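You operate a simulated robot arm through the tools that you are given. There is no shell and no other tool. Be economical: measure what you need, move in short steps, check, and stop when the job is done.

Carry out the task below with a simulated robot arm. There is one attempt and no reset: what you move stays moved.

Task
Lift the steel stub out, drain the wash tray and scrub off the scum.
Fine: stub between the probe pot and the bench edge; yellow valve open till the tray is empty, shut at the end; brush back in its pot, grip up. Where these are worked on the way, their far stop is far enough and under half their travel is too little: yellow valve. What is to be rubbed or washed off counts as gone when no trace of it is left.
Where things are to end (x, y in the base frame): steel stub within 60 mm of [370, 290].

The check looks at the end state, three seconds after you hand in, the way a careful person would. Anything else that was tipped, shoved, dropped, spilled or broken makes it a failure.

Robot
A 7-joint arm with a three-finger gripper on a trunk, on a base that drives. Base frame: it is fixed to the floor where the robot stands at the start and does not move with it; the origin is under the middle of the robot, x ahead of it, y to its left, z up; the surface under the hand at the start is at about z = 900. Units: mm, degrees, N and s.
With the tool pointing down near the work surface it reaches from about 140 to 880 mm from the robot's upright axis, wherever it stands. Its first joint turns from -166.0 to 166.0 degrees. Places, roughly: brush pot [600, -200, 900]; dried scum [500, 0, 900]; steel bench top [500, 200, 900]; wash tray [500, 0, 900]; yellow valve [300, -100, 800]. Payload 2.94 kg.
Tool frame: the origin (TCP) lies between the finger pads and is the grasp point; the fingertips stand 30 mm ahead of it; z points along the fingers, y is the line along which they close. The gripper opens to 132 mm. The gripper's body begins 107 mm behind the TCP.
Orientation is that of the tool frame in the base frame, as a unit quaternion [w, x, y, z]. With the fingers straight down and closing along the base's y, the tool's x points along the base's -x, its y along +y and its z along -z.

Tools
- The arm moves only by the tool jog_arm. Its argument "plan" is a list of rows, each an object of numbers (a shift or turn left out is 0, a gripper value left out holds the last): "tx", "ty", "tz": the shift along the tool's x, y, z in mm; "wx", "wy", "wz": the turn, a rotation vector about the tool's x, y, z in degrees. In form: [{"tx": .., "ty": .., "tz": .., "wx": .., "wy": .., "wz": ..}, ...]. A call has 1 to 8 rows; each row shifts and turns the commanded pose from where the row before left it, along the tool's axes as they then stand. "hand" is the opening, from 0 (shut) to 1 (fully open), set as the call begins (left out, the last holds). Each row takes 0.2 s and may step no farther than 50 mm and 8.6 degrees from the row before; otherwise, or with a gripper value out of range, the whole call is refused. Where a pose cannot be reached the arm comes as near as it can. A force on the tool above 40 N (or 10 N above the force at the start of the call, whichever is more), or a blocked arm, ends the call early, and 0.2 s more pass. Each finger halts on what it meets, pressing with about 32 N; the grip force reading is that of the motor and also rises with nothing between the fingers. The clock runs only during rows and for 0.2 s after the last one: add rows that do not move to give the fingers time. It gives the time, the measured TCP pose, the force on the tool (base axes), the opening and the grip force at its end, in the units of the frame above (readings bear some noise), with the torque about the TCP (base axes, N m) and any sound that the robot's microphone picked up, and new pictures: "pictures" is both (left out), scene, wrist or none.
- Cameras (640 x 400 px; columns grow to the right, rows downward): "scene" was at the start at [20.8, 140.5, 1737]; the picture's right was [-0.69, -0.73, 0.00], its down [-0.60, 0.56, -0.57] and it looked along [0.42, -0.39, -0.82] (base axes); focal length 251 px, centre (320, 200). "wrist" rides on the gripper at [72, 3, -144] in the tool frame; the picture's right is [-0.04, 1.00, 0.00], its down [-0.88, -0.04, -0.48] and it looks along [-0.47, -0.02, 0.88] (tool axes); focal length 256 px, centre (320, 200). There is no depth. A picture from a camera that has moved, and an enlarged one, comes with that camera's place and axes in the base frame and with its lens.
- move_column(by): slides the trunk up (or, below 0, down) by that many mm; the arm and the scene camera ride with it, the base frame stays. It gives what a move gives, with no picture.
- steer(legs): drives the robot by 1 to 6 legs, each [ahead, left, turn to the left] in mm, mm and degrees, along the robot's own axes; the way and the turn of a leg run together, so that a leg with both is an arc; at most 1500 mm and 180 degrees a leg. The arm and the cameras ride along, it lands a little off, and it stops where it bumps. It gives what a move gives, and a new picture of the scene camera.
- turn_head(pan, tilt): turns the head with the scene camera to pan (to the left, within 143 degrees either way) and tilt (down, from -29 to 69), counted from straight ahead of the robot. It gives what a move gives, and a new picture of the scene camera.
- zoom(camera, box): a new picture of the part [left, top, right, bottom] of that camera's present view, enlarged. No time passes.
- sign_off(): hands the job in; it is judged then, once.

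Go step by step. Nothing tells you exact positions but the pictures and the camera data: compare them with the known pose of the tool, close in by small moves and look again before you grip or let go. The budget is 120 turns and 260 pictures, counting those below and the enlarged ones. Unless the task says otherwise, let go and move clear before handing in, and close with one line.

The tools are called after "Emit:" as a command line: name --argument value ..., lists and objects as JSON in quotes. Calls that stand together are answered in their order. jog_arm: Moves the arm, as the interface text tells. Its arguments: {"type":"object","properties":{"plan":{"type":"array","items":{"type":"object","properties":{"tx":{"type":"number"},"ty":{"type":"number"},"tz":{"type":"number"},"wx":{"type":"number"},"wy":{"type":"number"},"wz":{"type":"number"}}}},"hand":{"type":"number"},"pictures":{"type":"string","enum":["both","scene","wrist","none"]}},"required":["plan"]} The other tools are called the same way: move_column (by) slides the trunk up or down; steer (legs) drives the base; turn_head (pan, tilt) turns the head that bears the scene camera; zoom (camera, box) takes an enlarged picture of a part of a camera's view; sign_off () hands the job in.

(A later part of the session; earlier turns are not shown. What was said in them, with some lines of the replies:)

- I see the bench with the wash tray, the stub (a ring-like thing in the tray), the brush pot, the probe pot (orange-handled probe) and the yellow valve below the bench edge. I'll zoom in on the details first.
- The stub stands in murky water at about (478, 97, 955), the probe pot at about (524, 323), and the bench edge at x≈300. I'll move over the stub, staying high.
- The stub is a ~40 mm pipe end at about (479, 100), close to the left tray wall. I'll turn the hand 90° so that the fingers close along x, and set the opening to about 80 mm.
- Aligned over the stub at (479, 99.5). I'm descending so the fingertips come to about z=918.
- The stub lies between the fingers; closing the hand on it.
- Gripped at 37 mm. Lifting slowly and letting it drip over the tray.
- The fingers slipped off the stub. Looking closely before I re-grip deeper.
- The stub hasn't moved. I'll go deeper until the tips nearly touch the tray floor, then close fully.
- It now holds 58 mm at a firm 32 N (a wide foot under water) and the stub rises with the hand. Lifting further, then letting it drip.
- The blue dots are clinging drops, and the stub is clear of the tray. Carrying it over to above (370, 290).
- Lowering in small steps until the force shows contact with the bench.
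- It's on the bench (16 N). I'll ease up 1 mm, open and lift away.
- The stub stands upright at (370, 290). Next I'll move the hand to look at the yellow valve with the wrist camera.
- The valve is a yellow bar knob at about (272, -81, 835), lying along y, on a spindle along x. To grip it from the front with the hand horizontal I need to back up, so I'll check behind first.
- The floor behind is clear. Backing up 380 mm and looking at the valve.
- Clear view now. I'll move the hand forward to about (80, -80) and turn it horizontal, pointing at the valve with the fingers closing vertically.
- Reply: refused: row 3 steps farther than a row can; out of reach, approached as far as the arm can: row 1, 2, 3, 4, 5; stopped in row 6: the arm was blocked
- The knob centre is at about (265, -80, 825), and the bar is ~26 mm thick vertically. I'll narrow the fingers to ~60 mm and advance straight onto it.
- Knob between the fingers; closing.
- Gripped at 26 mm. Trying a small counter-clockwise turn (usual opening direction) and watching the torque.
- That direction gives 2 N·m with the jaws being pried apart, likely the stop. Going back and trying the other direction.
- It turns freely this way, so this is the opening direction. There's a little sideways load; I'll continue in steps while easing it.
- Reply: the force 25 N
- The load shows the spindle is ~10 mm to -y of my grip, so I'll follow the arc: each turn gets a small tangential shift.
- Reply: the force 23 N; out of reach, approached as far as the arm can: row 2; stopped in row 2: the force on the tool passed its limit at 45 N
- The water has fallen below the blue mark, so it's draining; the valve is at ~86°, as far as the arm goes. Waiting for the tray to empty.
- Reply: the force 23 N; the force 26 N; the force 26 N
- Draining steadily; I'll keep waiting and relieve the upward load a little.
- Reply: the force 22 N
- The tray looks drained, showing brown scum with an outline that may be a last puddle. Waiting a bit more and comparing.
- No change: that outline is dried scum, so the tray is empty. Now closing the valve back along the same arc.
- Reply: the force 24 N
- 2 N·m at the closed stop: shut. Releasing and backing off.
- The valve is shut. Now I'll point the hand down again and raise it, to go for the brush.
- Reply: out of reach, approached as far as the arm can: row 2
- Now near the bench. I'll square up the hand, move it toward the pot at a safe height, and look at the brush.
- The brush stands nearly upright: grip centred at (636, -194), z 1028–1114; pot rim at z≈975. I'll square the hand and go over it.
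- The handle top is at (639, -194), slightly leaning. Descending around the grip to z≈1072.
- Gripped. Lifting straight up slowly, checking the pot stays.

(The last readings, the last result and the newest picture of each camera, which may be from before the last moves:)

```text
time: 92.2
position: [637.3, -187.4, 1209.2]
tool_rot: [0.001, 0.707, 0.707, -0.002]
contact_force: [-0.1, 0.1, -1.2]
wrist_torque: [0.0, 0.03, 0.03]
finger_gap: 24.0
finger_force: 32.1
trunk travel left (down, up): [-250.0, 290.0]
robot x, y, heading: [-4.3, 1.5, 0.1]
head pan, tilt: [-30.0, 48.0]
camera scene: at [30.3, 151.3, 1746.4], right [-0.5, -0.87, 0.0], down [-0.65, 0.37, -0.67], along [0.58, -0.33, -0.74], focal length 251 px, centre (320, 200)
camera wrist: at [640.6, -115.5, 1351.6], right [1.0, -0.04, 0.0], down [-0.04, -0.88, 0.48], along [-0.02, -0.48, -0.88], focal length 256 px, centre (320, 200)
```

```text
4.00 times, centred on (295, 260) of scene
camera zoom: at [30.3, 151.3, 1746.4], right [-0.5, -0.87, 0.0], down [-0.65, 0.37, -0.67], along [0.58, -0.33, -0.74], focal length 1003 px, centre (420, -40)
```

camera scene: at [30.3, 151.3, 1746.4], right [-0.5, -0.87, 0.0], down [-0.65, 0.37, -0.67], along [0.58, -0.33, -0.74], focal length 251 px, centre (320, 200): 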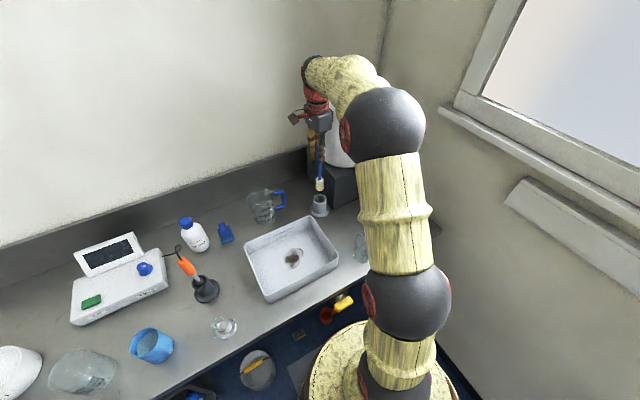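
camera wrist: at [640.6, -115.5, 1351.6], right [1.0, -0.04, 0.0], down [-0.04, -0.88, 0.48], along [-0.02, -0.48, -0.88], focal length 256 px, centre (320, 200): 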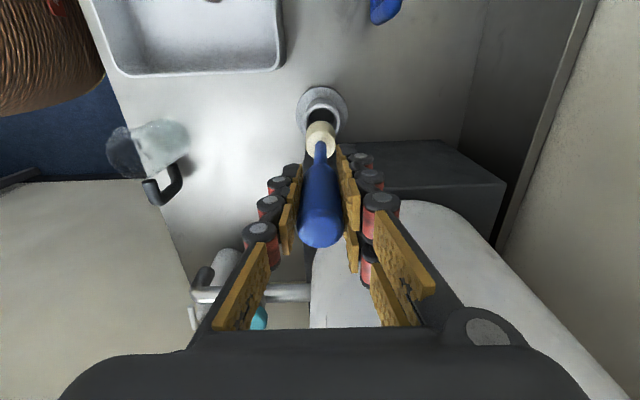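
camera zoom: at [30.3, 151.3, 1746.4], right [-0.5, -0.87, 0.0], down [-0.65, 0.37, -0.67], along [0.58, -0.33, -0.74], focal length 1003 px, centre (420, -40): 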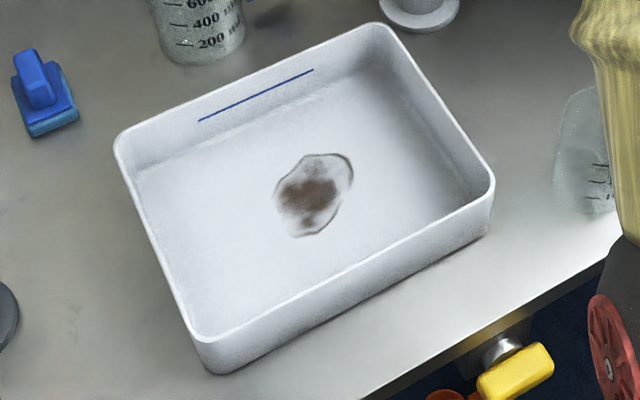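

The brush head is ~34 mm wide, with its tip ~170–180 mm below the TCP. The scum spans about x 449–524, y -34…45. Moving over it.

Emit:
jog_arm --plan '[{"tx": 33, "ty": -25.5}, {"tx": 33, "ty": -25.5}, {"tx": 33, "ty": -25.5}, {"tx": 33, "ty": -25.5}, {"tx": 33, "ty": -25.5}, {"tx": 33, "ty": -25.5}, {"tz": 40}, {"tz": 40}]'

```text
time: 94.0
position: [486.3, 10.8, 1127.0]
tool_rot: [0.0, 0.707, 0.707, -0.002]
contact_force: [0.0, -0.6, 0.3]
wrist_torque: [0.02, 0.01, -0.02]
finger_gap: 24.0
finger_force: 32.0
trunk travel left (down, up): [-250.0, 290.0]
robot x, y, heading: [-4.7, -0.1, 0.2]
head pan, tilt: [-30.0, 48.0]
camera scene: at [30.8, 151.3, 1746.4], right [-0.5, -0.87, 0.0], down [-0.65, 0.37, -0.67], along [0.58, -0.33, -0.74], focal length 251 px, centre (320, 200)
camera wrist: at [487.6, 83.4, 1269.4], right [1.0, -0.04, 0.0], down [-0.04, -0.88, 0.48], along [-0.02, -0.48, -0.88], focal length 256 px, centre (320, 200)
```

scene: 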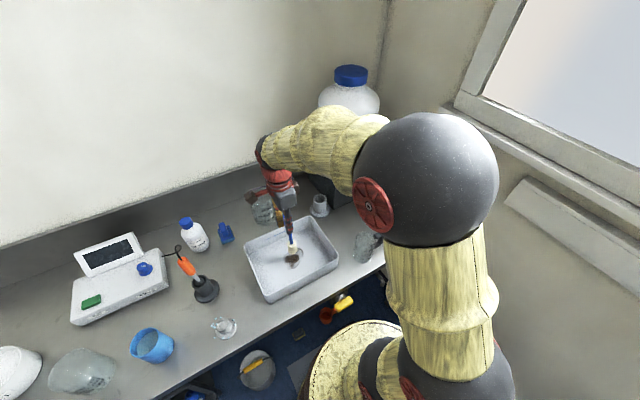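
wrist: 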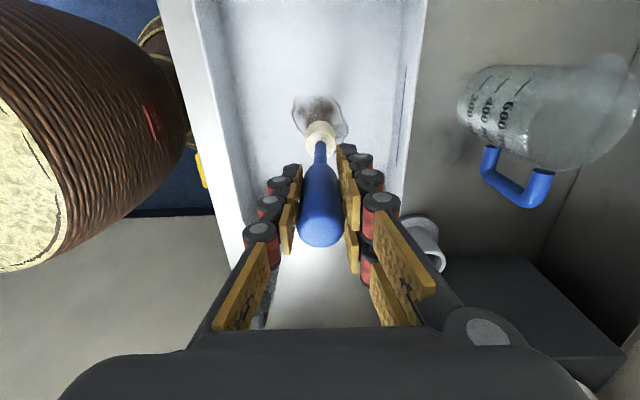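

Lowering until the bristles touch the tray floor.

Emit:
jog_arm --plan '[{"tz": 25}, {"tz": 15}, {"tz": 5}, {"tz": 3}, {}]' --pictures "none"

Emit:
jog_arm --plan '[{"tz": 3}, {"tz": 2}, {}]' --pictures "none"

Emit:
jog_arm --plan '[{"tz": 2}, {"tz": 2}, {}]' --pictures "wrist"

```text
time: 95.2
position: [485.0, 10.1, 1078.8]
tool_rot: [0.0, 0.707, 0.707, -0.001]
contact_force: [0.8, 0.3, -0.2]
wrist_torque: [0.0, 0.0, 0.01]
finger_gap: 24.0
finger_force: 32.2
trunk travel left (down, up): [-250.0, 290.0]
robot x, y, heading: [-8.7, -0.6, 0.4]
head pan, tilt: [-30.0, 48.0]
```

```text
time: 96.0
position: [485.9, 9.2, 1076.2]
tool_rot: [0.0, 0.707, 0.708, -0.001]
contact_force: [0.3, 0.0, -0.4]
wrist_torque: [-0.03, 0.03, -0.01]
finger_gap: 23.9
finger_force: 32.3
trunk travel left (down, up): [-250.0, 290.0]
robot x, y, heading: [-4.6, 0.5, 0.2]
head pan, tilt: [-30.0, 48.0]
```

```text
time: 96.8
position: [483.6, 10.0, 1071.1]
tool_rot: [0.0, 0.706, 0.708, -0.002]
contact_force: [-1.0, -0.2, 0.4]
wrist_torque: [0.01, 0.0, 0.0]
finger_gap: 24.1
finger_force: 32.3
trunk travel left (down, up): [-250.0, 290.0]
robot x, y, heading: [-3.1, 2.2, 0.1]
head pan, tilt: [-30.0, 48.0]
camera wrist: at [487.5, 82.2, 1213.2], right [1.0, -0.04, 0.0], down [-0.04, -0.88, 0.48], along [-0.02, -0.48, -0.88], focal length 256 px, centre (320, 200)
```

wrist: 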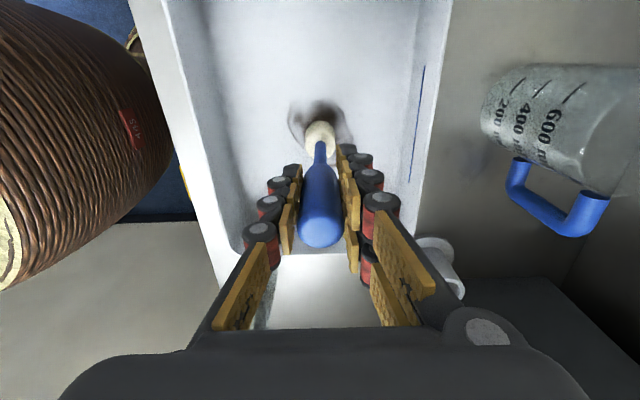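

Emit:
jog_arm --plan '[{"tz": 2}, {"tz": 2}, {}]' --pictures "none"

Emit:
jog_arm --plan '[{"tz": 2}, {}]' --pictures "none"

Emit:
jog_arm --plan '[{"tz": 2}, {}]' --pictures "none"

```text
time: 97.6
position: [485.6, 11.2, 1070.1]
tool_rot: [0.002, 0.707, 0.708, 0.001]
contact_force: [-2.8, 0.7, 33.2]
wrist_torque: [-0.14, 0.25, -0.01]
finger_gap: 24.2
finger_force: 31.9
trunk travel left (down, up): [-250.0, 290.0]
robot x, y, heading: [-3.1, -1.0, 0.4]
head pan, tilt: [-30.0, 48.0]
```

```text
time: 98.2
position: [484.1, 10.2, 1067.9]
tool_rot: [0.001, 0.706, 0.708, -0.001]
contact_force: [-0.4, -0.3, 33.1]
wrist_torque: [-0.28, 0.02, -0.02]
finger_gap: 24.2
finger_force: 31.2
trunk travel left (down, up): [-250.0, 290.0]
robot x, y, heading: [-8.7, 1.0, 0.2]
head pan, tilt: [-30.0, 48.0]
```

```text
time: 98.8
position: [483.4, 9.5, 1064.5]
tool_rot: [0.0, 0.707, 0.707, 0.0]
contact_force: [1.1, 1.6, 32.3]
wrist_torque: [-0.14, -0.11, 0.0]
finger_gap: 24.1
finger_force: 31.7
trunk travel left (down, up): [-250.0, 290.0]
robot x, y, heading: [-8.0, 1.8, 0.5]
head pan, tilt: [-30.0, 48.0]
```

Contact; the handle slid a little in the grip under 33 N. Easing up to lighten the pressure before scrubbing.

Emit:
jog_arm --plan '[{"tz": -1.2}, {}]' --pictures "none"

Emit:
jog_arm --plan '[{"ty": 10}, {"ty": 10}, {"ty": 10}, {"ty": -10}, {"ty": -10}, {"ty": -10}, {}]' --pictures "none"

Emit:
zoom --camera "scene" --box '[240, 210, 350, 310]'

```text
time: 99.4
position: [484.4, 9.3, 1064.7]
tool_rot: [0.0, 0.707, 0.708, -0.002]
contact_force: [1.4, -0.7, 24.4]
wrist_torque: [-0.36, -0.16, 0.03]
finger_gap: 24.0
finger_force: 31.8
trunk travel left (down, up): [-250.0, 290.0]
robot x, y, heading: [-8.8, -0.8, 0.0]
head pan, tilt: [-30.0, 48.0]
```

```text
time: 101.0
position: [484.7, 11.6, 1063.9]
tool_rot: [0.0, 0.707, 0.707, -0.001]
contact_force: [1.4, 0.3, 8.9]
wrist_torque: [-0.11, -0.11, 0.01]
finger_gap: 24.3
finger_force: 31.8
trunk travel left (down, up): [-250.0, 290.0]
robot x, y, heading: [-8.4, -0.0, 0.2]
head pan, tilt: [-30.0, 48.0]
```

```text
4.00 times, centred on (295, 260) of scene
camera zoom: at [29.7, 151.4, 1746.4], right [-0.5, -0.87, 0.0], down [-0.64, 0.37, -0.67], along [0.58, -0.33, -0.74], focal length 1003 px, centre (420, -40)
```

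zoom: 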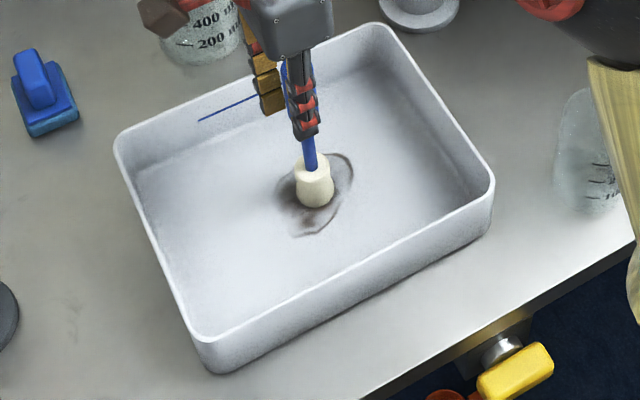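

Pressure is light and stable. Now rastering the brush over the whole patch with overlapping strokes along x.

Emit:
jog_arm --plan '[{"tx": 19.5, "ty": -22}, {"tx": 19.5, "ty": -22}, {"ty": 24}, {"ty": 24}, {"ty": 24}, {"ty": 20}, {}]' --pictures "none"

Emit:
jog_arm --plan '[{"tx": -12, "ty": -12}, {"ty": -24}, {"ty": -28}, {"ty": -28}, {"tx": -12, "ty": 12}, {"ty": 24}, {"ty": 28}, {"ty": 28}]' --pictures "none"

Emit:
jog_arm --plan '[{"tx": -12, "ty": -12}, {"ty": -24}, {"ty": -28}, {"ty": -28}, {"tx": -12, "ty": 12}, {"ty": 24}, {"ty": 28}, {"ty": 28}]' --pictures "none"

Emit:
jog_arm --plan '[{"tx": -12, "ty": -12}, {"ty": -24}, {"ty": -28}, {"ty": -28}, {"tx": -12, "ty": 12}, {"ty": 24}, {"ty": 28}, {"ty": 28}]' --pictures "scene"

Emit:
zoom --camera "scene" --box '[240, 210, 350, 310]'

```text
time: 102.6
position: [531.7, 50.7, 1065.7]
tool_rot: [0.0, 0.706, 0.708, -0.001]
contact_force: [0.0, 0.2, -0.2]
wrist_torque: [0.01, 0.02, -0.03]
finger_gap: 24.3
finger_force: 32.6
trunk travel left (down, up): [-250.0, 290.0]
robot x, y, heading: [-5.1, -0.5, 0.4]
head pan, tilt: [-30.0, 48.0]
```

```text
time: 104.4
position: [533.0, 24.4, 1064.8]
tool_rot: [0.0, 0.706, 0.708, -0.001]
contact_force: [0.4, 1.1, -1.7]
wrist_torque: [0.05, 0.01, -0.01]
finger_gap: 23.9
finger_force: 32.2
trunk travel left (down, up): [-250.0, 290.0]
robot x, y, heading: [-5.1, 2.4, 0.4]
head pan, tilt: [-30.0, 48.0]
```

```text
time: 106.2
position: [534.6, 0.5, 1064.7]
tool_rot: [0.0, 0.707, 0.708, -0.001]
contact_force: [-0.4, -0.4, -0.3]
wrist_torque: [-0.02, 0.0, -0.01]
finger_gap: 23.9
finger_force: 31.9
trunk travel left (down, up): [-250.0, 290.0]
robot x, y, heading: [-8.3, -1.3, 0.3]
head pan, tilt: [-30.0, 48.0]
```

```text
time: 108.0
position: [535.2, -20.9, 1065.5]
tool_rot: [-0.001, 0.706, 0.708, -0.002]
contact_force: [-0.1, 0.4, 0.5]
wrist_torque: [0.02, 0.01, -0.02]
finger_gap: 24.0
finger_force: 31.7
trunk travel left (down, up): [-250.0, 290.0]
robot x, y, heading: [-5.9, 5.1, 0.3]
head pan, tilt: [-30.0, 48.0]
camera scene: at [30.8, 151.4, 1746.4], right [-0.5, -0.87, 0.0], down [-0.65, 0.37, -0.67], along [0.58, -0.33, -0.74], focal length 251 px, centre (320, 200)
```

scene: 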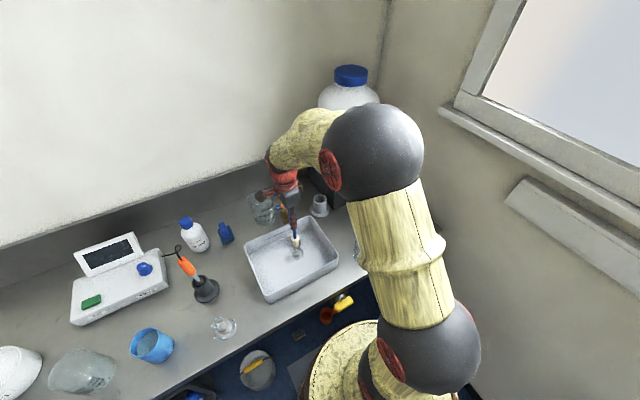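

```text
4.00 times, centred on (295, 260) of scene
camera zoom: at [30.8, 151.4, 1746.4], right [-0.5, -0.87, 0.0], down [-0.65, 0.37, -0.67], along [0.58, -0.33, -0.74], focal length 1003 px, centre (420, -40)
```

zoom: 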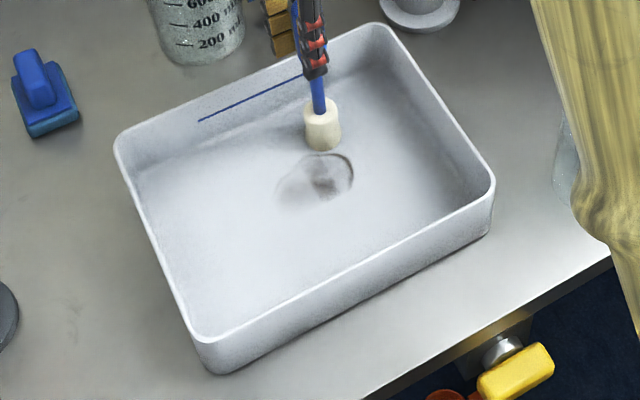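

Much is gone; the part at x 480–525, y -35…20 remains, where the bristles lost contact. I'll press slightly again and repeat there.

Emit:
jog_arm --plan '[{"ty": -20, "tx": 15}, {"tz": 1.5}, {}]' --pictures "none"

Emit:
jog_arm --plan '[{"tz": 1.5}, {}]' --pictures "none"

```text
time: 108.8
position: [513.9, -7.2, 1064.3]
tool_rot: [0.001, 0.706, 0.708, -0.001]
contact_force: [-1.8, 0.6, 2.4]
wrist_torque: [0.12, 0.03, -0.01]
finger_gap: 24.1
finger_force: 32.1
trunk travel left (down, up): [-250.0, 290.0]
robot x, y, heading: [-5.3, -0.5, 0.1]
head pan, tilt: [-30.0, 48.0]
```

```text
time: 109.4
position: [514.3, -6.9, 1064.2]
tool_rot: [0.001, 0.706, 0.708, 0.0]
contact_force: [0.1, 0.9, 17.6]
wrist_torque: [0.08, 0.0, 0.0]
finger_gap: 23.8
finger_force: 32.0
trunk travel left (down, up): [-250.0, 290.0]
robot x, y, heading: [-6.0, 0.4, 0.3]
head pan, tilt: [-30.0, 48.0]
```

Emit:
jog_arm --plan '[{"tx": 14, "ty": 12}, {"tx": 14, "ty": 13}, {"ty": -20}, {"ty": -20}, {"ty": -20}, {"ty": -15}, {"tx": -10, "ty": 15}, {"ty": 20}]' --pictures "none"

Emit:
jog_arm --plan '[{"ty": 20}, {"ty": 20}, {"tx": -10, "ty": -15}, {"ty": -20}, {"ty": -20}, {"ty": -20}, {"tx": -10, "ty": 15}, {"ty": 20}]' --pictures "none"

Emit:
jog_arm --plan '[{"ty": 20}, {"ty": 20}, {"tx": -10, "ty": -15}, {"ty": -20}, {"ty": -20}, {"ty": -20}, {"tx": -10, "ty": 15}, {"ty": 20}]' --pictures "none"

Emit:
jog_arm --plan '[{"ty": 20}, {"ty": 20}, {"tx": -10, "ty": -15}, {"ty": -20}, {"ty": -20}, {"ty": -20}, {}]' --pictures "none"

Emit:
zoom --camera "scene" --box '[240, 210, 350, 310]'

```text
time: 111.2
position: [495.6, 8.7, 1062.7]
tool_rot: [0.0, 0.706, 0.708, -0.001]
contact_force: [-2.8, 0.2, 14.1]
wrist_torque: [-0.1, 0.37, -0.09]
finger_gap: 24.2
finger_force: 32.0
trunk travel left (down, up): [-250.0, 290.0]
robot x, y, heading: [-3.4, 0.6, 0.2]
head pan, tilt: [-30.0, 48.0]
```

```text
time: 113.0
position: [497.9, -9.3, 1062.1]
tool_rot: [0.0, 0.707, 0.708, -0.002]
contact_force: [0.1, 0.9, 3.7]
wrist_torque: [0.07, -0.08, 0.01]
finger_gap: 24.3
finger_force: 32.3
trunk travel left (down, up): [-250.0, 290.0]
robot x, y, heading: [-8.7, -2.8, 0.4]
head pan, tilt: [-30.0, 48.0]
```

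```text
time: 114.8
position: [498.9, -30.6, 1061.3]
tool_rot: [0.0, 0.706, 0.708, -0.001]
contact_force: [1.0, 0.2, 0.2]
wrist_torque: [0.04, 0.06, 0.01]
finger_gap: 24.2
finger_force: 31.7
trunk travel left (down, up): [-250.0, 290.0]
robot x, y, heading: [-5.7, 0.1, 0.2]
head pan, tilt: [-30.0, 48.0]
```

```text
time: 116.4
position: [461.7, -40.7, 1061.3]
tool_rot: [0.0, 0.707, 0.707, -0.001]
contact_force: [-0.2, 0.7, -0.4]
wrist_torque: [0.01, 0.01, -0.01]
finger_gap: 23.8
finger_force: 32.2
trunk travel left (down, up): [-250.0, 290.0]
robot x, y, heading: [-6.2, -0.1, 0.3]
head pan, tilt: [-30.0, 48.0]
```

```text
4.00 times, centred on (295, 260) of scene
camera zoom: at [30.0, 151.5, 1746.4], right [-0.5, -0.87, 0.0], down [-0.65, 0.37, -0.67], along [0.58, -0.33, -0.74], focal length 1003 px, centre (420, -40)
```

zoom: 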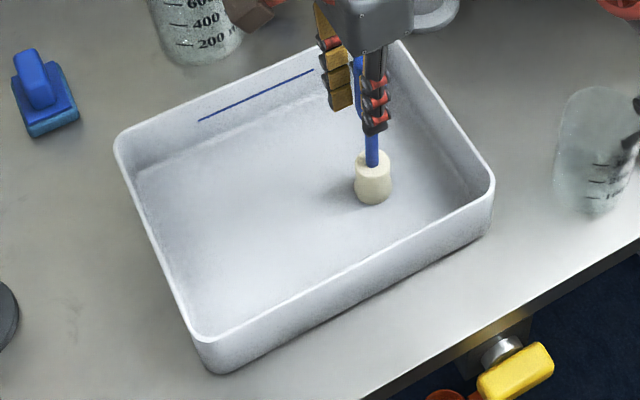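

The patch looks gone. Lifting the brush and inspecting closely for traces.

Emit:
jog_arm --plan '[{"tz": -30}, {"tz": -40, "tx": -40}, {"tz": -40, "tx": -20}, {}]' --pictures "wrist"

Emit:
zoom --camera "scene" --box '[265, 220, 329, 280]'

Emit:
zoom --camera "wrist" --box '[240, 0, 400, 140]'

```text
refused: row 2 steps farther than a row can; nothing moved
```

```text
6.67 times, centred on (297, 250) of scene
camera zoom: at [30.0, 151.5, 1746.4], right [-0.5, -0.87, 0.0], down [-0.65, 0.37, -0.67], along [0.58, -0.33, -0.74], focal length 1672 px, centre (473, -133)
```

zoom: 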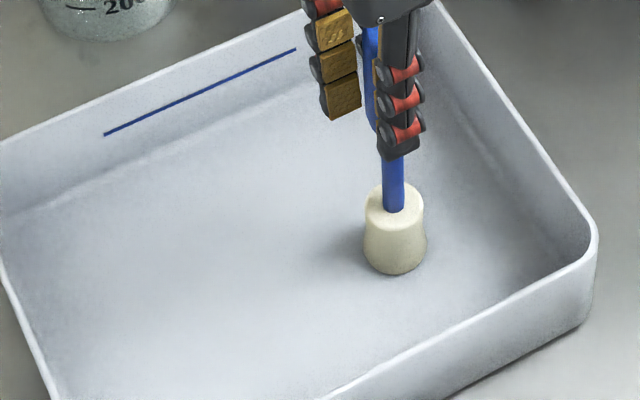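

```text
2.86 times, centred on (320, 70) of wrist
camera zoom: at [464.5, 31.4, 1204.6], right [1.0, -0.04, 0.0], down [-0.04, -0.88, 0.48], along [-0.02, -0.48, -0.88], focal length 731 px, centre (320, 571)
```

zoom: 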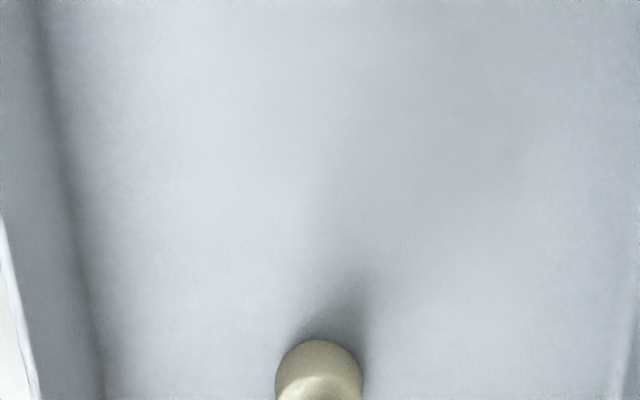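

Emit:
jog_arm --plan '[{"tz": -30}, {"tz": -40}, {"tz": -40}, {"tz": -30}, {"tx": -33, "ty": 34}, {"tx": -33, "ty": 34}, {}]' --pictures "wrist"

Emit:
zoom --camera "scene" --box '[240, 210, 350, 310]'

Emit:
zoom --camera "wrist" --box '[110, 0, 330, 140]'

```text
time: 118.0
position: [531.8, -106.0, 1203.4]
tool_rot: [0.0, 0.707, 0.707, -0.002]
contact_force: [-0.9, 0.5, -0.1]
wrist_torque: [0.04, -0.04, -0.03]
finger_gap: 24.1
finger_force: 32.4
trunk travel left (down, up): [-250.0, 290.0]
robot x, y, heading: [-6.0, 3.1, 0.2]
head pan, tilt: [-30.0, 48.0]
camera wrist: at [535.1, -33.9, 1344.6], right [1.0, -0.04, 0.0], down [-0.04, -0.88, 0.48], along [-0.02, -0.48, -0.88], focal length 256 px, centre (320, 200)
```

wrist: 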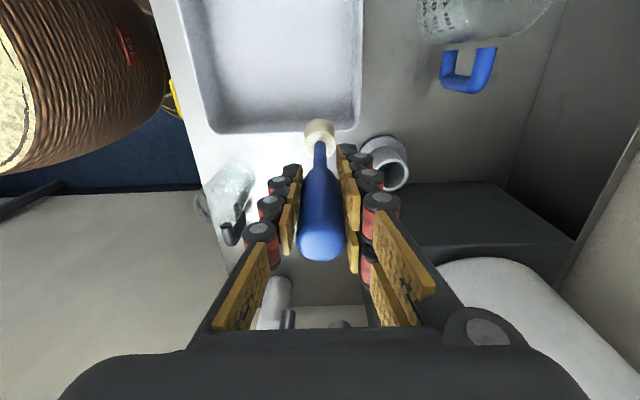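

```text
4.00 times, centred on (295, 260) of scene
camera zoom: at [29.7, 151.4, 1746.4], right [-0.5, -0.87, 0.0], down [-0.65, 0.37, -0.67], along [0.58, -0.33, -0.74], focal length 1003 px, centre (420, -40)
```

zoom: 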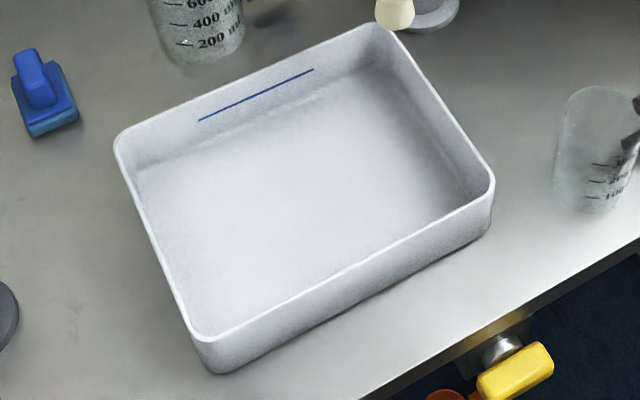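

```text
2.86 times, centred on (220, 70) of wrist
camera zoom: at [535.1, -33.9, 1344.6], right [1.0, -0.04, 0.0], down [-0.04, -0.88, 0.48], along [-0.02, -0.48, -0.88], focal length 731 px, centre (606, 571)
```

zoom: 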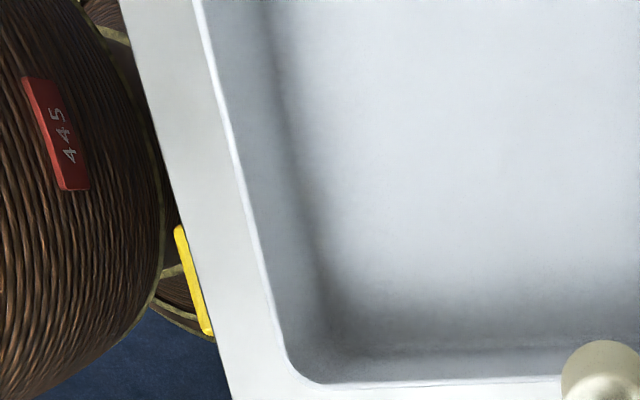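

The tray looks clean. One high-contrast check at the old spot, and I'll carry the brush to above the pot.

Emit:
zoom --camera "scene" --box '[270, 235, 318, 275]'

Emit:
jog_arm --plan '[{"tx": -27, "ty": 36}, {"tx": -27, "ty": 36}, {"tx": -27, "ty": 36}, {}, {}]'

Emit:
zoom --camera "scene" --box '[288, 130, 352, 220]'

```text
10.00 times, centred on (294, 255) of scene
camera zoom: at [29.7, 151.4, 1746.4], right [-0.5, -0.87, 0.0], down [-0.65, 0.37, -0.67], along [0.58, -0.33, -0.74], focal length 2508 px, centre (580, -350)
```

zoom: 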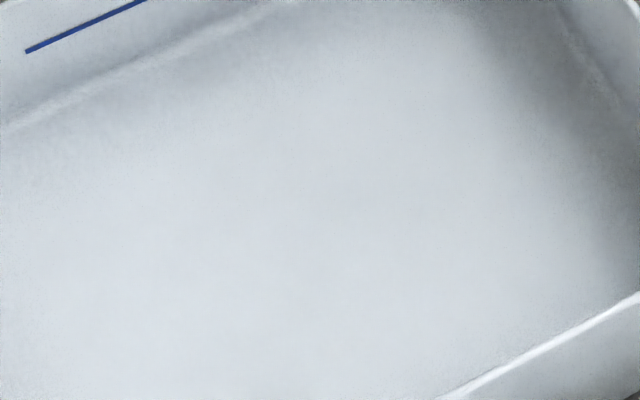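

```text
time: 119.2
position: [641.4, -188.3, 1201.6]
tool_rot: [0.0, 0.707, 0.708, -0.001]
contact_force: [-0.1, -0.4, -0.8]
wrist_torque: [0.04, -0.06, -0.01]
finger_gap: 24.3
finger_force: 31.8
trunk travel left (down, up): [-250.0, 290.0]
robot x, y, heading: [-5.8, 2.9, 0.2]
head pan, tilt: [-30.0, 48.0]
camera scene: at [30.1, 151.5, 1746.4], right [-0.5, -0.87, 0.0], down [-0.65, 0.37, -0.67], along [0.58, -0.33, -0.74], focal length 251 px, centre (320, 200)
camera wrist: at [644.4, -115.8, 1343.2], right [1.0, -0.04, 0.0], down [-0.04, -0.88, 0.48], along [-0.02, -0.48, -0.88], focal length 256 px, centre (320, 200)
```

scene: 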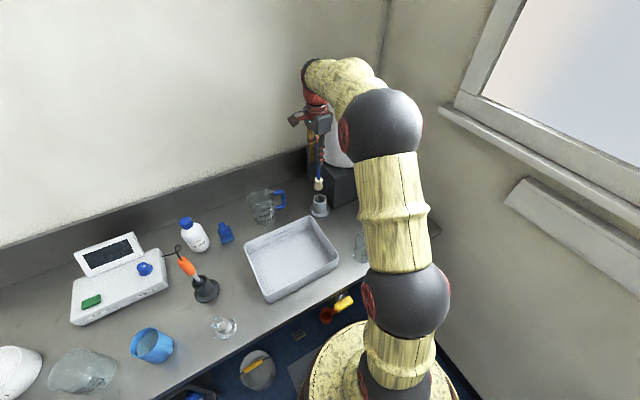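
wrist: 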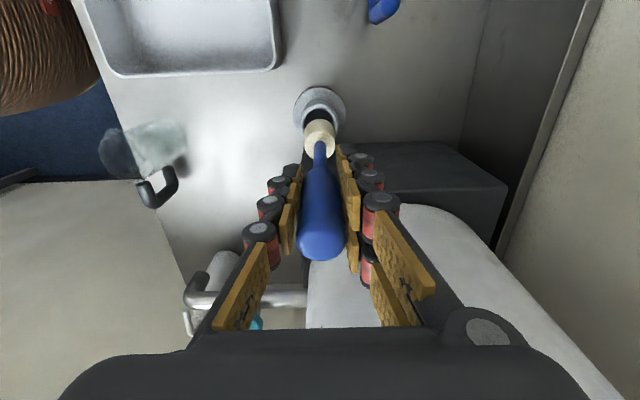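

```text
4.44 times, centred on (320, 175) of scene
camera zoom: at [30.1, 151.5, 1746.4], right [-0.5, -0.87, 0.0], down [-0.65, 0.37, -0.67], along [0.58, -0.33, -0.74], focal length 1115 px, centre (320, 311)
```

zoom: 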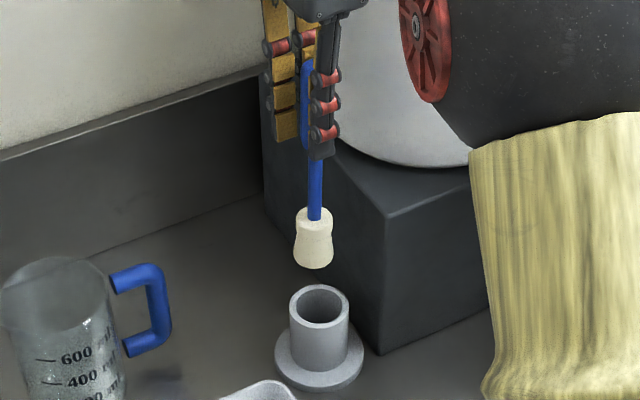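

Tray is spotless. Now lowering the brush to just above the pot rim, to compare tip and opening with little parallax.

Emit:
jog_arm --plan '[{"tz": 25}, {"tz": 20}, {}]' --pictures "none"

Emit:
zoom --camera "scene" --box '[296, 170, 344, 220]'

Emit:
zoom --camera "wrist" --box '[280, 80, 360, 180]'

```text
time: 120.0
position: [641.0, -185.4, 1155.7]
tool_rot: [-0.001, 0.706, 0.708, -0.001]
contact_force: [0.3, 0.0, 0.2]
wrist_torque: [-0.01, 0.01, 0.01]
finger_gap: 24.0
finger_force: 31.9
trunk travel left (down, up): [-250.0, 290.0]
robot x, y, heading: [-10.1, -1.2, 0.2]
head pan, tilt: [-30.0, 48.0]
```

```text
8.00 times, centred on (320, 195) of scene
camera zoom: at [30.1, 151.4, 1746.4], right [-0.5, -0.87, 0.0], down [-0.65, 0.37, -0.67], along [0.58, -0.33, -0.74], focal length 2007 px, centre (320, 240)
```

zoom: 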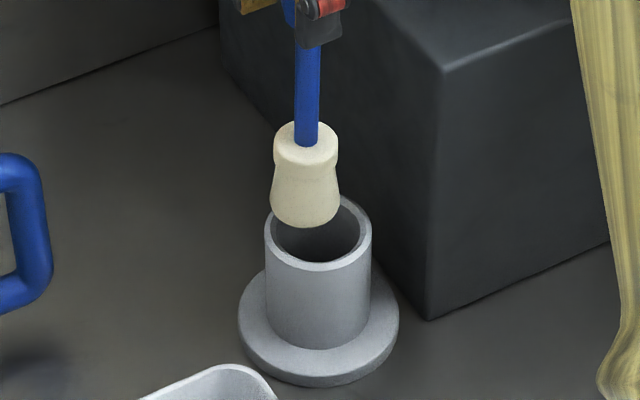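

```text
4.00 times, centred on (320, 130) of wrist
camera zoom: at [644.1, -113.4, 1298.2], right [1.0, -0.04, 0.0], down [-0.04, -0.88, 0.48], along [-0.02, -0.48, -0.88], focal length 1024 px, centre (320, 480)
```

zoom: 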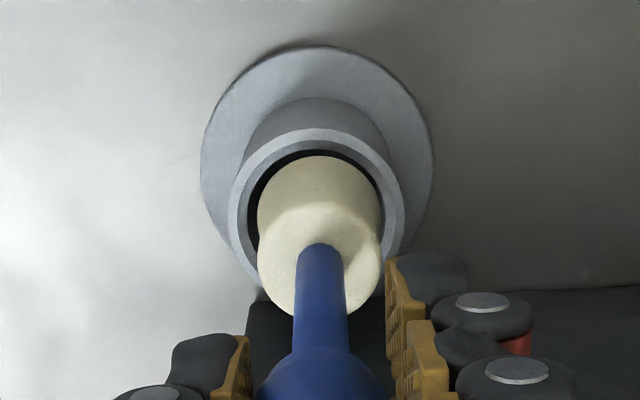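

The opening is centred at (640, -194); the head at about (641, -188). Shifting 5.5 mm in -y and rechecking.

Emit:
jog_arm --plan '[{"tx": -5.5}, {"tz": 8}, {}]' --pictures "none"

Emit:
zoom --camera "scene" --box '[296, 170, 344, 220]'

Emit:
zoom --camera "wrist" --box '[280, 80, 360, 180]'

```text
time: 120.8
position: [639.6, -190.5, 1148.3]
tool_rot: [0.0, 0.707, 0.707, -0.001]
contact_force: [-0.5, -0.2, -0.6]
wrist_torque: [0.02, 0.02, -0.03]
finger_gap: 24.2
finger_force: 31.7
trunk travel left (down, up): [-250.0, 290.0]
robot x, y, heading: [-7.3, -1.2, 0.5]
head pan, tilt: [-30.0, 48.0]
```

```text
8.00 times, centred on (320, 195) of scene
camera zoom: at [30.3, 151.4, 1746.4], right [-0.5, -0.87, 0.0], down [-0.65, 0.37, -0.67], along [0.58, -0.33, -0.74], focal length 2007 px, centre (320, 240)
```

zoom: 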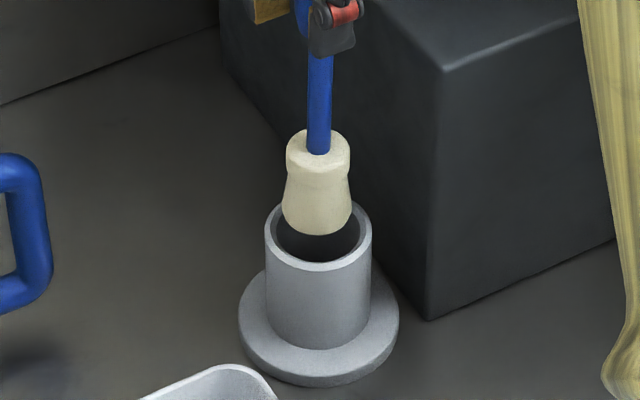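

```text
4.00 times, centred on (320, 130) of wrist
camera zoom: at [643.0, -119.6, 1290.3], right [1.0, -0.04, 0.0], down [-0.04, -0.88, 0.48], along [-0.02, -0.48, -0.88], focal length 1024 px, centre (320, 480)
```

zoom: 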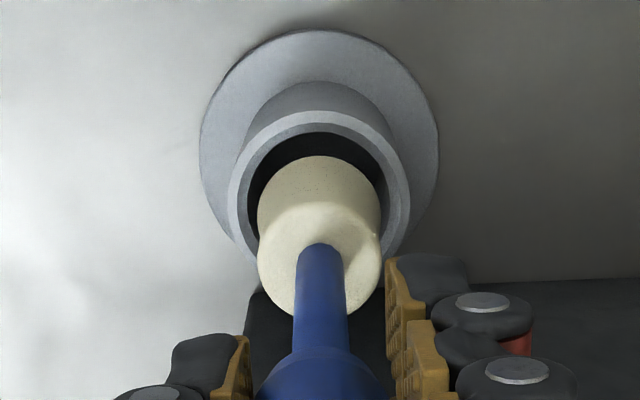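

Well aligned (within ~2 mm). Lowering into the pot in small steps, watching the force.

Emit:
jog_arm --plan '[{"tx": 1}, {"tz": 8}, {"tz": 8}, {"tz": 8}, {}]' --pictures "none"

Emit:
zoom --camera "scene" --box '[296, 170, 344, 220]'

Emit:
zoom --camera "wrist" --box '[280, 80, 360, 180]'

```text
time: 122.0
position: [640.5, -191.0, 1123.7]
tool_rot: [0.0, 0.706, 0.708, -0.001]
contact_force: [0.4, 0.9, -1.6]
wrist_torque: [0.0, 0.04, -0.06]
finger_gap: 24.0
finger_force: 32.3
trunk travel left (down, up): [-250.0, 290.0]
robot x, y, heading: [-6.4, 3.3, 0.1]
head pan, tilt: [-30.0, 48.0]
```

```text
8.00 times, centred on (320, 195) of scene
camera zoom: at [30.3, 151.3, 1746.4], right [-0.5, -0.87, 0.0], down [-0.65, 0.37, -0.67], along [0.58, -0.33, -0.74], focal length 2007 px, centre (320, 240)
```

zoom: 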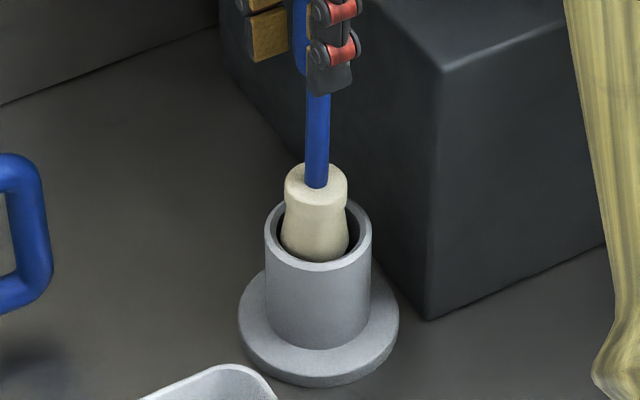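

```text
4.00 times, centred on (320, 130) of wrist
camera zoom: at [643.5, -118.7, 1266.4], right [1.0, -0.04, 0.0], down [-0.04, -0.88, 0.48], along [-0.02, -0.48, -0.88], focal length 1024 px, centre (320, 480)
```

zoom: 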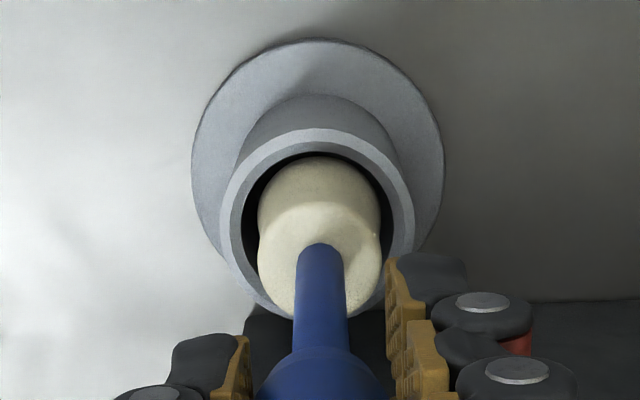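

The head is inside the pot with free space all round. Continuing down.

Emit:
jog_arm --plan '[{"tz": 10}, {"tz": 10}, {"tz": 10}, {"tz": 10}, {"tz": 8}, {}]' --pictures "none"

Emit:
jog_arm --plan '[{"tz": 4}, {"tz": 3}, {}]' --pictures "none"

Emit:
jog_arm --plan '[{"tz": 3}, {}]' --pictures "both"

```text
time: 123.4
position: [640.2, -190.4, 1076.8]
tool_rot: [0.0, 0.706, 0.709, -0.002]
contact_force: [0.3, -0.7, -0.6]
wrist_torque: [-0.01, 0.04, 0.05]
finger_gap: 23.9
finger_force: 31.9
trunk travel left (down, up): [-250.0, 290.0]
robot x, y, heading: [-8.2, 0.5, 0.3]
head pan, tilt: [-30.0, 48.0]
```

```text
time: 124.2
position: [639.9, -191.4, 1068.1]
tool_rot: [0.0, 0.706, 0.708, -0.001]
contact_force: [0.2, -0.7, -0.4]
wrist_torque: [-0.02, -0.01, -0.04]
finger_gap: 24.2
finger_force: 32.0
trunk travel left (down, up): [-250.0, 290.0]
robot x, y, heading: [-3.1, 0.1, 0.4]
head pan, tilt: [-30.0, 48.0]
```

```text
time: 124.8
position: [639.3, -192.2, 1066.2]
tool_rot: [0.0, 0.707, 0.707, -0.001]
contact_force: [0.3, -0.2, -1.0]
wrist_torque: [-0.03, 0.0, 0.0]
finger_gap: 24.1
finger_force: 32.2
trunk travel left (down, up): [-250.0, 290.0]
robot x, y, heading: [-4.4, 1.2, -0.1]
head pan, tilt: [-30.0, 48.0]
camera scene: at [30.3, 151.3, 1746.4], right [-0.5, -0.87, 0.0], down [-0.65, 0.37, -0.67], along [0.58, -0.33, -0.74], focal length 251 px, centre (320, 200)
camera wrist: at [642.3, -119.0, 1208.7], right [1.0, -0.04, 0.0], down [-0.04, -0.88, 0.48], along [-0.02, -0.48, -0.88], focal length 256 px, centre (320, 200)
```

scene: 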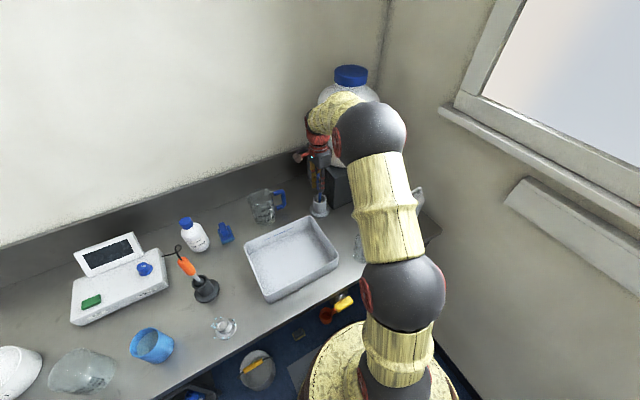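
wrist: 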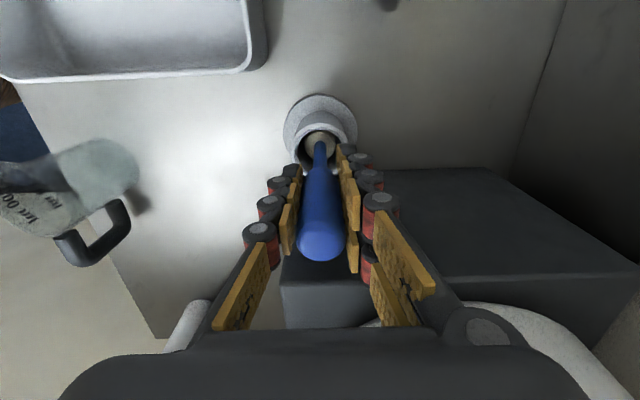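

Emit:
jog_arm --plan '[{"tz": 2}, {}]' --pictures "none"

Emit:
jog_arm --plan '[{"tz": 2}, {}]' --pictures "none"

Emit:
jog_arm --plan '[{"tz": 1.5}, {}]' --pictures "none"

```text
time: 125.4
position: [639.4, -190.7, 1064.6]
tool_rot: [0.0, 0.706, 0.708, -0.002]
contact_force: [0.5, 0.1, -0.2]
wrist_torque: [0.01, 0.0, -0.01]
finger_gap: 24.2
finger_force: 31.6
trunk travel left (down, up): [-250.0, 290.0]
robot x, y, heading: [-5.5, 0.4, -0.0]
head pan, tilt: [-30.0, 48.0]
```

```text
time: 126.0
position: [639.8, -191.5, 1064.5]
tool_rot: [0.001, 0.706, 0.708, -0.002]
contact_force: [-0.2, 0.5, 6.9]
wrist_torque: [-0.15, 0.0, -0.03]
finger_gap: 24.2
finger_force: 32.4
trunk travel left (down, up): [-250.0, 290.0]
robot x, y, heading: [-9.0, 2.9, -0.0]
head pan, tilt: [-30.0, 48.0]
```

```text
time: 126.6
position: [638.8, -190.0, 1063.8]
tool_rot: [0.002, 0.707, 0.708, 0.0]
contact_force: [-0.6, 2.2, 16.7]
wrist_torque: [-0.03, -0.02, -0.02]
finger_gap: 24.0
finger_force: 31.6
trunk travel left (down, up): [-250.0, 290.0]
robot x, y, heading: [-7.9, -0.4, 0.3]
head pan, tilt: [-30.0, 48.0]
```

The brush stands on the pot floor. Easing up slightly, opening, then lifting clear.

Emit:
jog_arm --plan '[{"tz": -1.2}, {}]' --pictures "none"

Emit:
jog_arm --plan '[{}, {}, {}, {}]' --hand 0.45 --pictures "wrist"

Emit:
jog_arm --plan '[{"tz": -20}, {"tz": -40}, {"tz": -45}, {"tz": -45}, {}]' --pictures "both"

```text
time: 127.2
position: [638.6, -191.5, 1063.7]
tool_rot: [0.001, 0.706, 0.708, -0.001]
contact_force: [0.8, 0.1, 16.8]
wrist_torque: [-0.31, -0.14, 0.02]
finger_gap: 24.1
finger_force: 31.7
trunk travel left (down, up): [-250.0, 290.0]
robot x, y, heading: [-4.9, 1.8, 0.5]
head pan, tilt: [-30.0, 48.0]
```

```text
time: 128.2
position: [638.8, -191.6, 1062.3]
tool_rot: [0.0, 0.706, 0.708, -0.001]
contact_force: [0.1, 0.4, 0.9]
wrist_torque: [-0.02, -0.03, 0.0]
finger_gap: 59.2
finger_force: 0.0
trunk travel left (down, up): [-250.0, 290.0]
robot x, y, heading: [-6.6, -1.4, 0.2]
head pan, tilt: [-30.0, 48.0]
camera wrist: at [642.1, -119.0, 1204.2], right [1.0, -0.04, 0.0], down [-0.04, -0.88, 0.48], along [-0.02, -0.48, -0.88], focal length 256 px, centre (320, 200)
```

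wrist: 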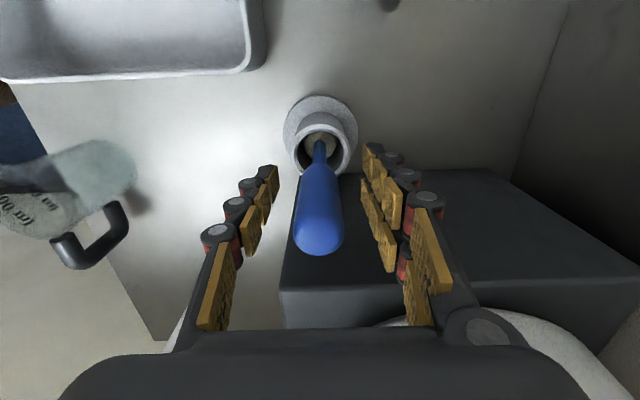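

```text
time: 129.4
position: [637.9, -190.9, 1210.8]
tool_rot: [0.0, 0.706, 0.708, -0.002]
contact_force: [0.6, -0.2, -0.7]
wrist_torque: [-0.02, -0.01, 0.0]
finger_gap: 59.1
finger_force: 0.1
trunk travel left (down, up): [-250.0, 290.0]
robot x, y, heading: [-8.0, -2.5, 0.2]
head pan, tilt: [-30.0, 48.0]
camera scene: at [30.2, 151.3, 1746.4], right [-0.5, -0.87, 0.0], down [-0.65, 0.37, -0.67], along [0.58, -0.33, -0.74], focal length 251 px, centre (320, 200)
camera wrist: at [641.9, -119.6, 1353.9], right [1.0, -0.04, 0.0], down [-0.04, -0.88, 0.48], along [-0.02, -0.48, -0.88], focal length 256 px, centre (320, 200)
```

scene: 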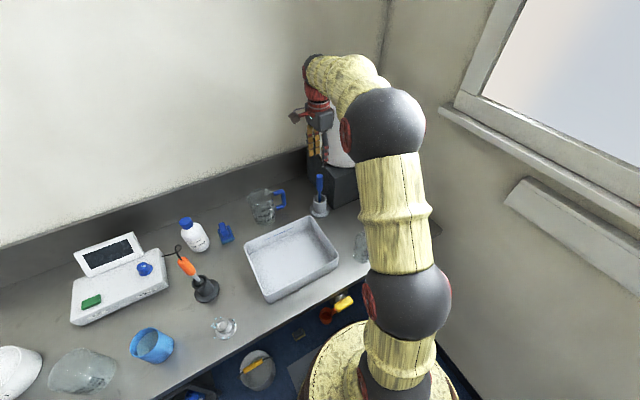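
wrist: 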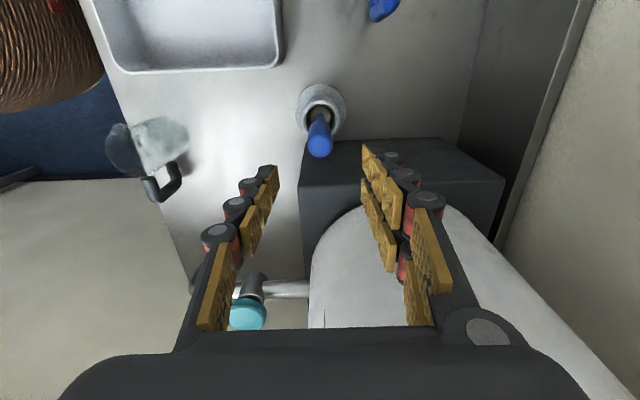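

The brush is back in its pot, grip up. A final check of valve, tray and stub.

Emit:
zoom --camera "scene" --box '[300, 280, 364, 330]'

Emit:
zoom --camera "scene" --box '[170, 210, 350, 350]'

```text
8.00 times, centred on (332, 305) of scene
camera zoom: at [30.2, 151.3, 1746.4], right [-0.5, -0.87, 0.0], down [-0.65, 0.37, -0.67], along [0.58, -0.33, -0.74], focal length 2007 px, centre (224, -640)
```

zoom: 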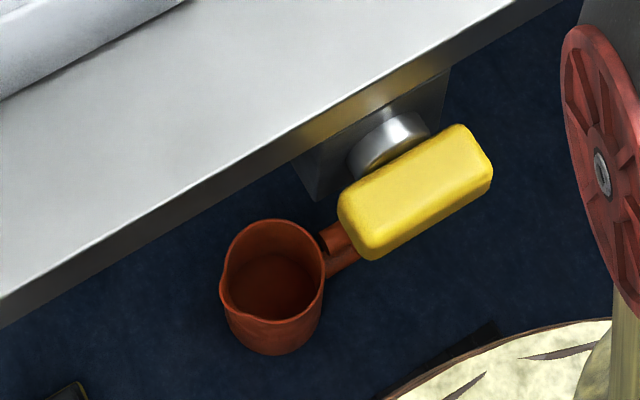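

```text
2.86 times, centred on (260, 280) of scene
camera zoom: at [30.2, 151.3, 1746.4], right [-0.5, -0.87, 0.0], down [-0.65, 0.37, -0.67], along [0.58, -0.33, -0.74], focal length 717 px, centre (491, -29)
```

zoom: 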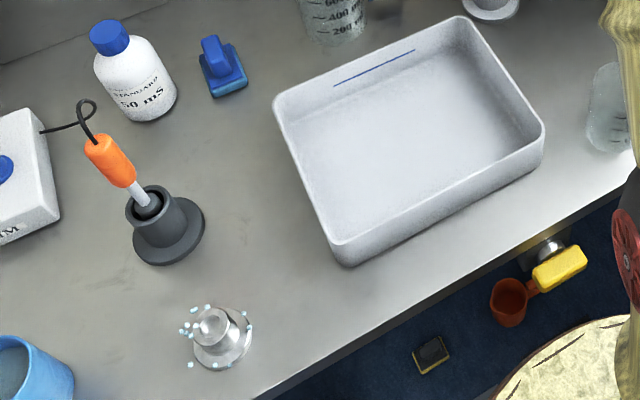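

Everything is in place: the stub is upright, the tray empty and clean, the valve shut, and the brush in its pot. Handing in.

Emit:
sign_off

```text
The job is handed in.
```

The job is done and handed in: the stub stands upright at about (370, 290), between the probe pot and the bench edge. The tray is drained with no scum visible, the yellow valve is shut, and the brush is back in its pot, grip up. A few small water drops cling to the stub and lie on the bench around it.
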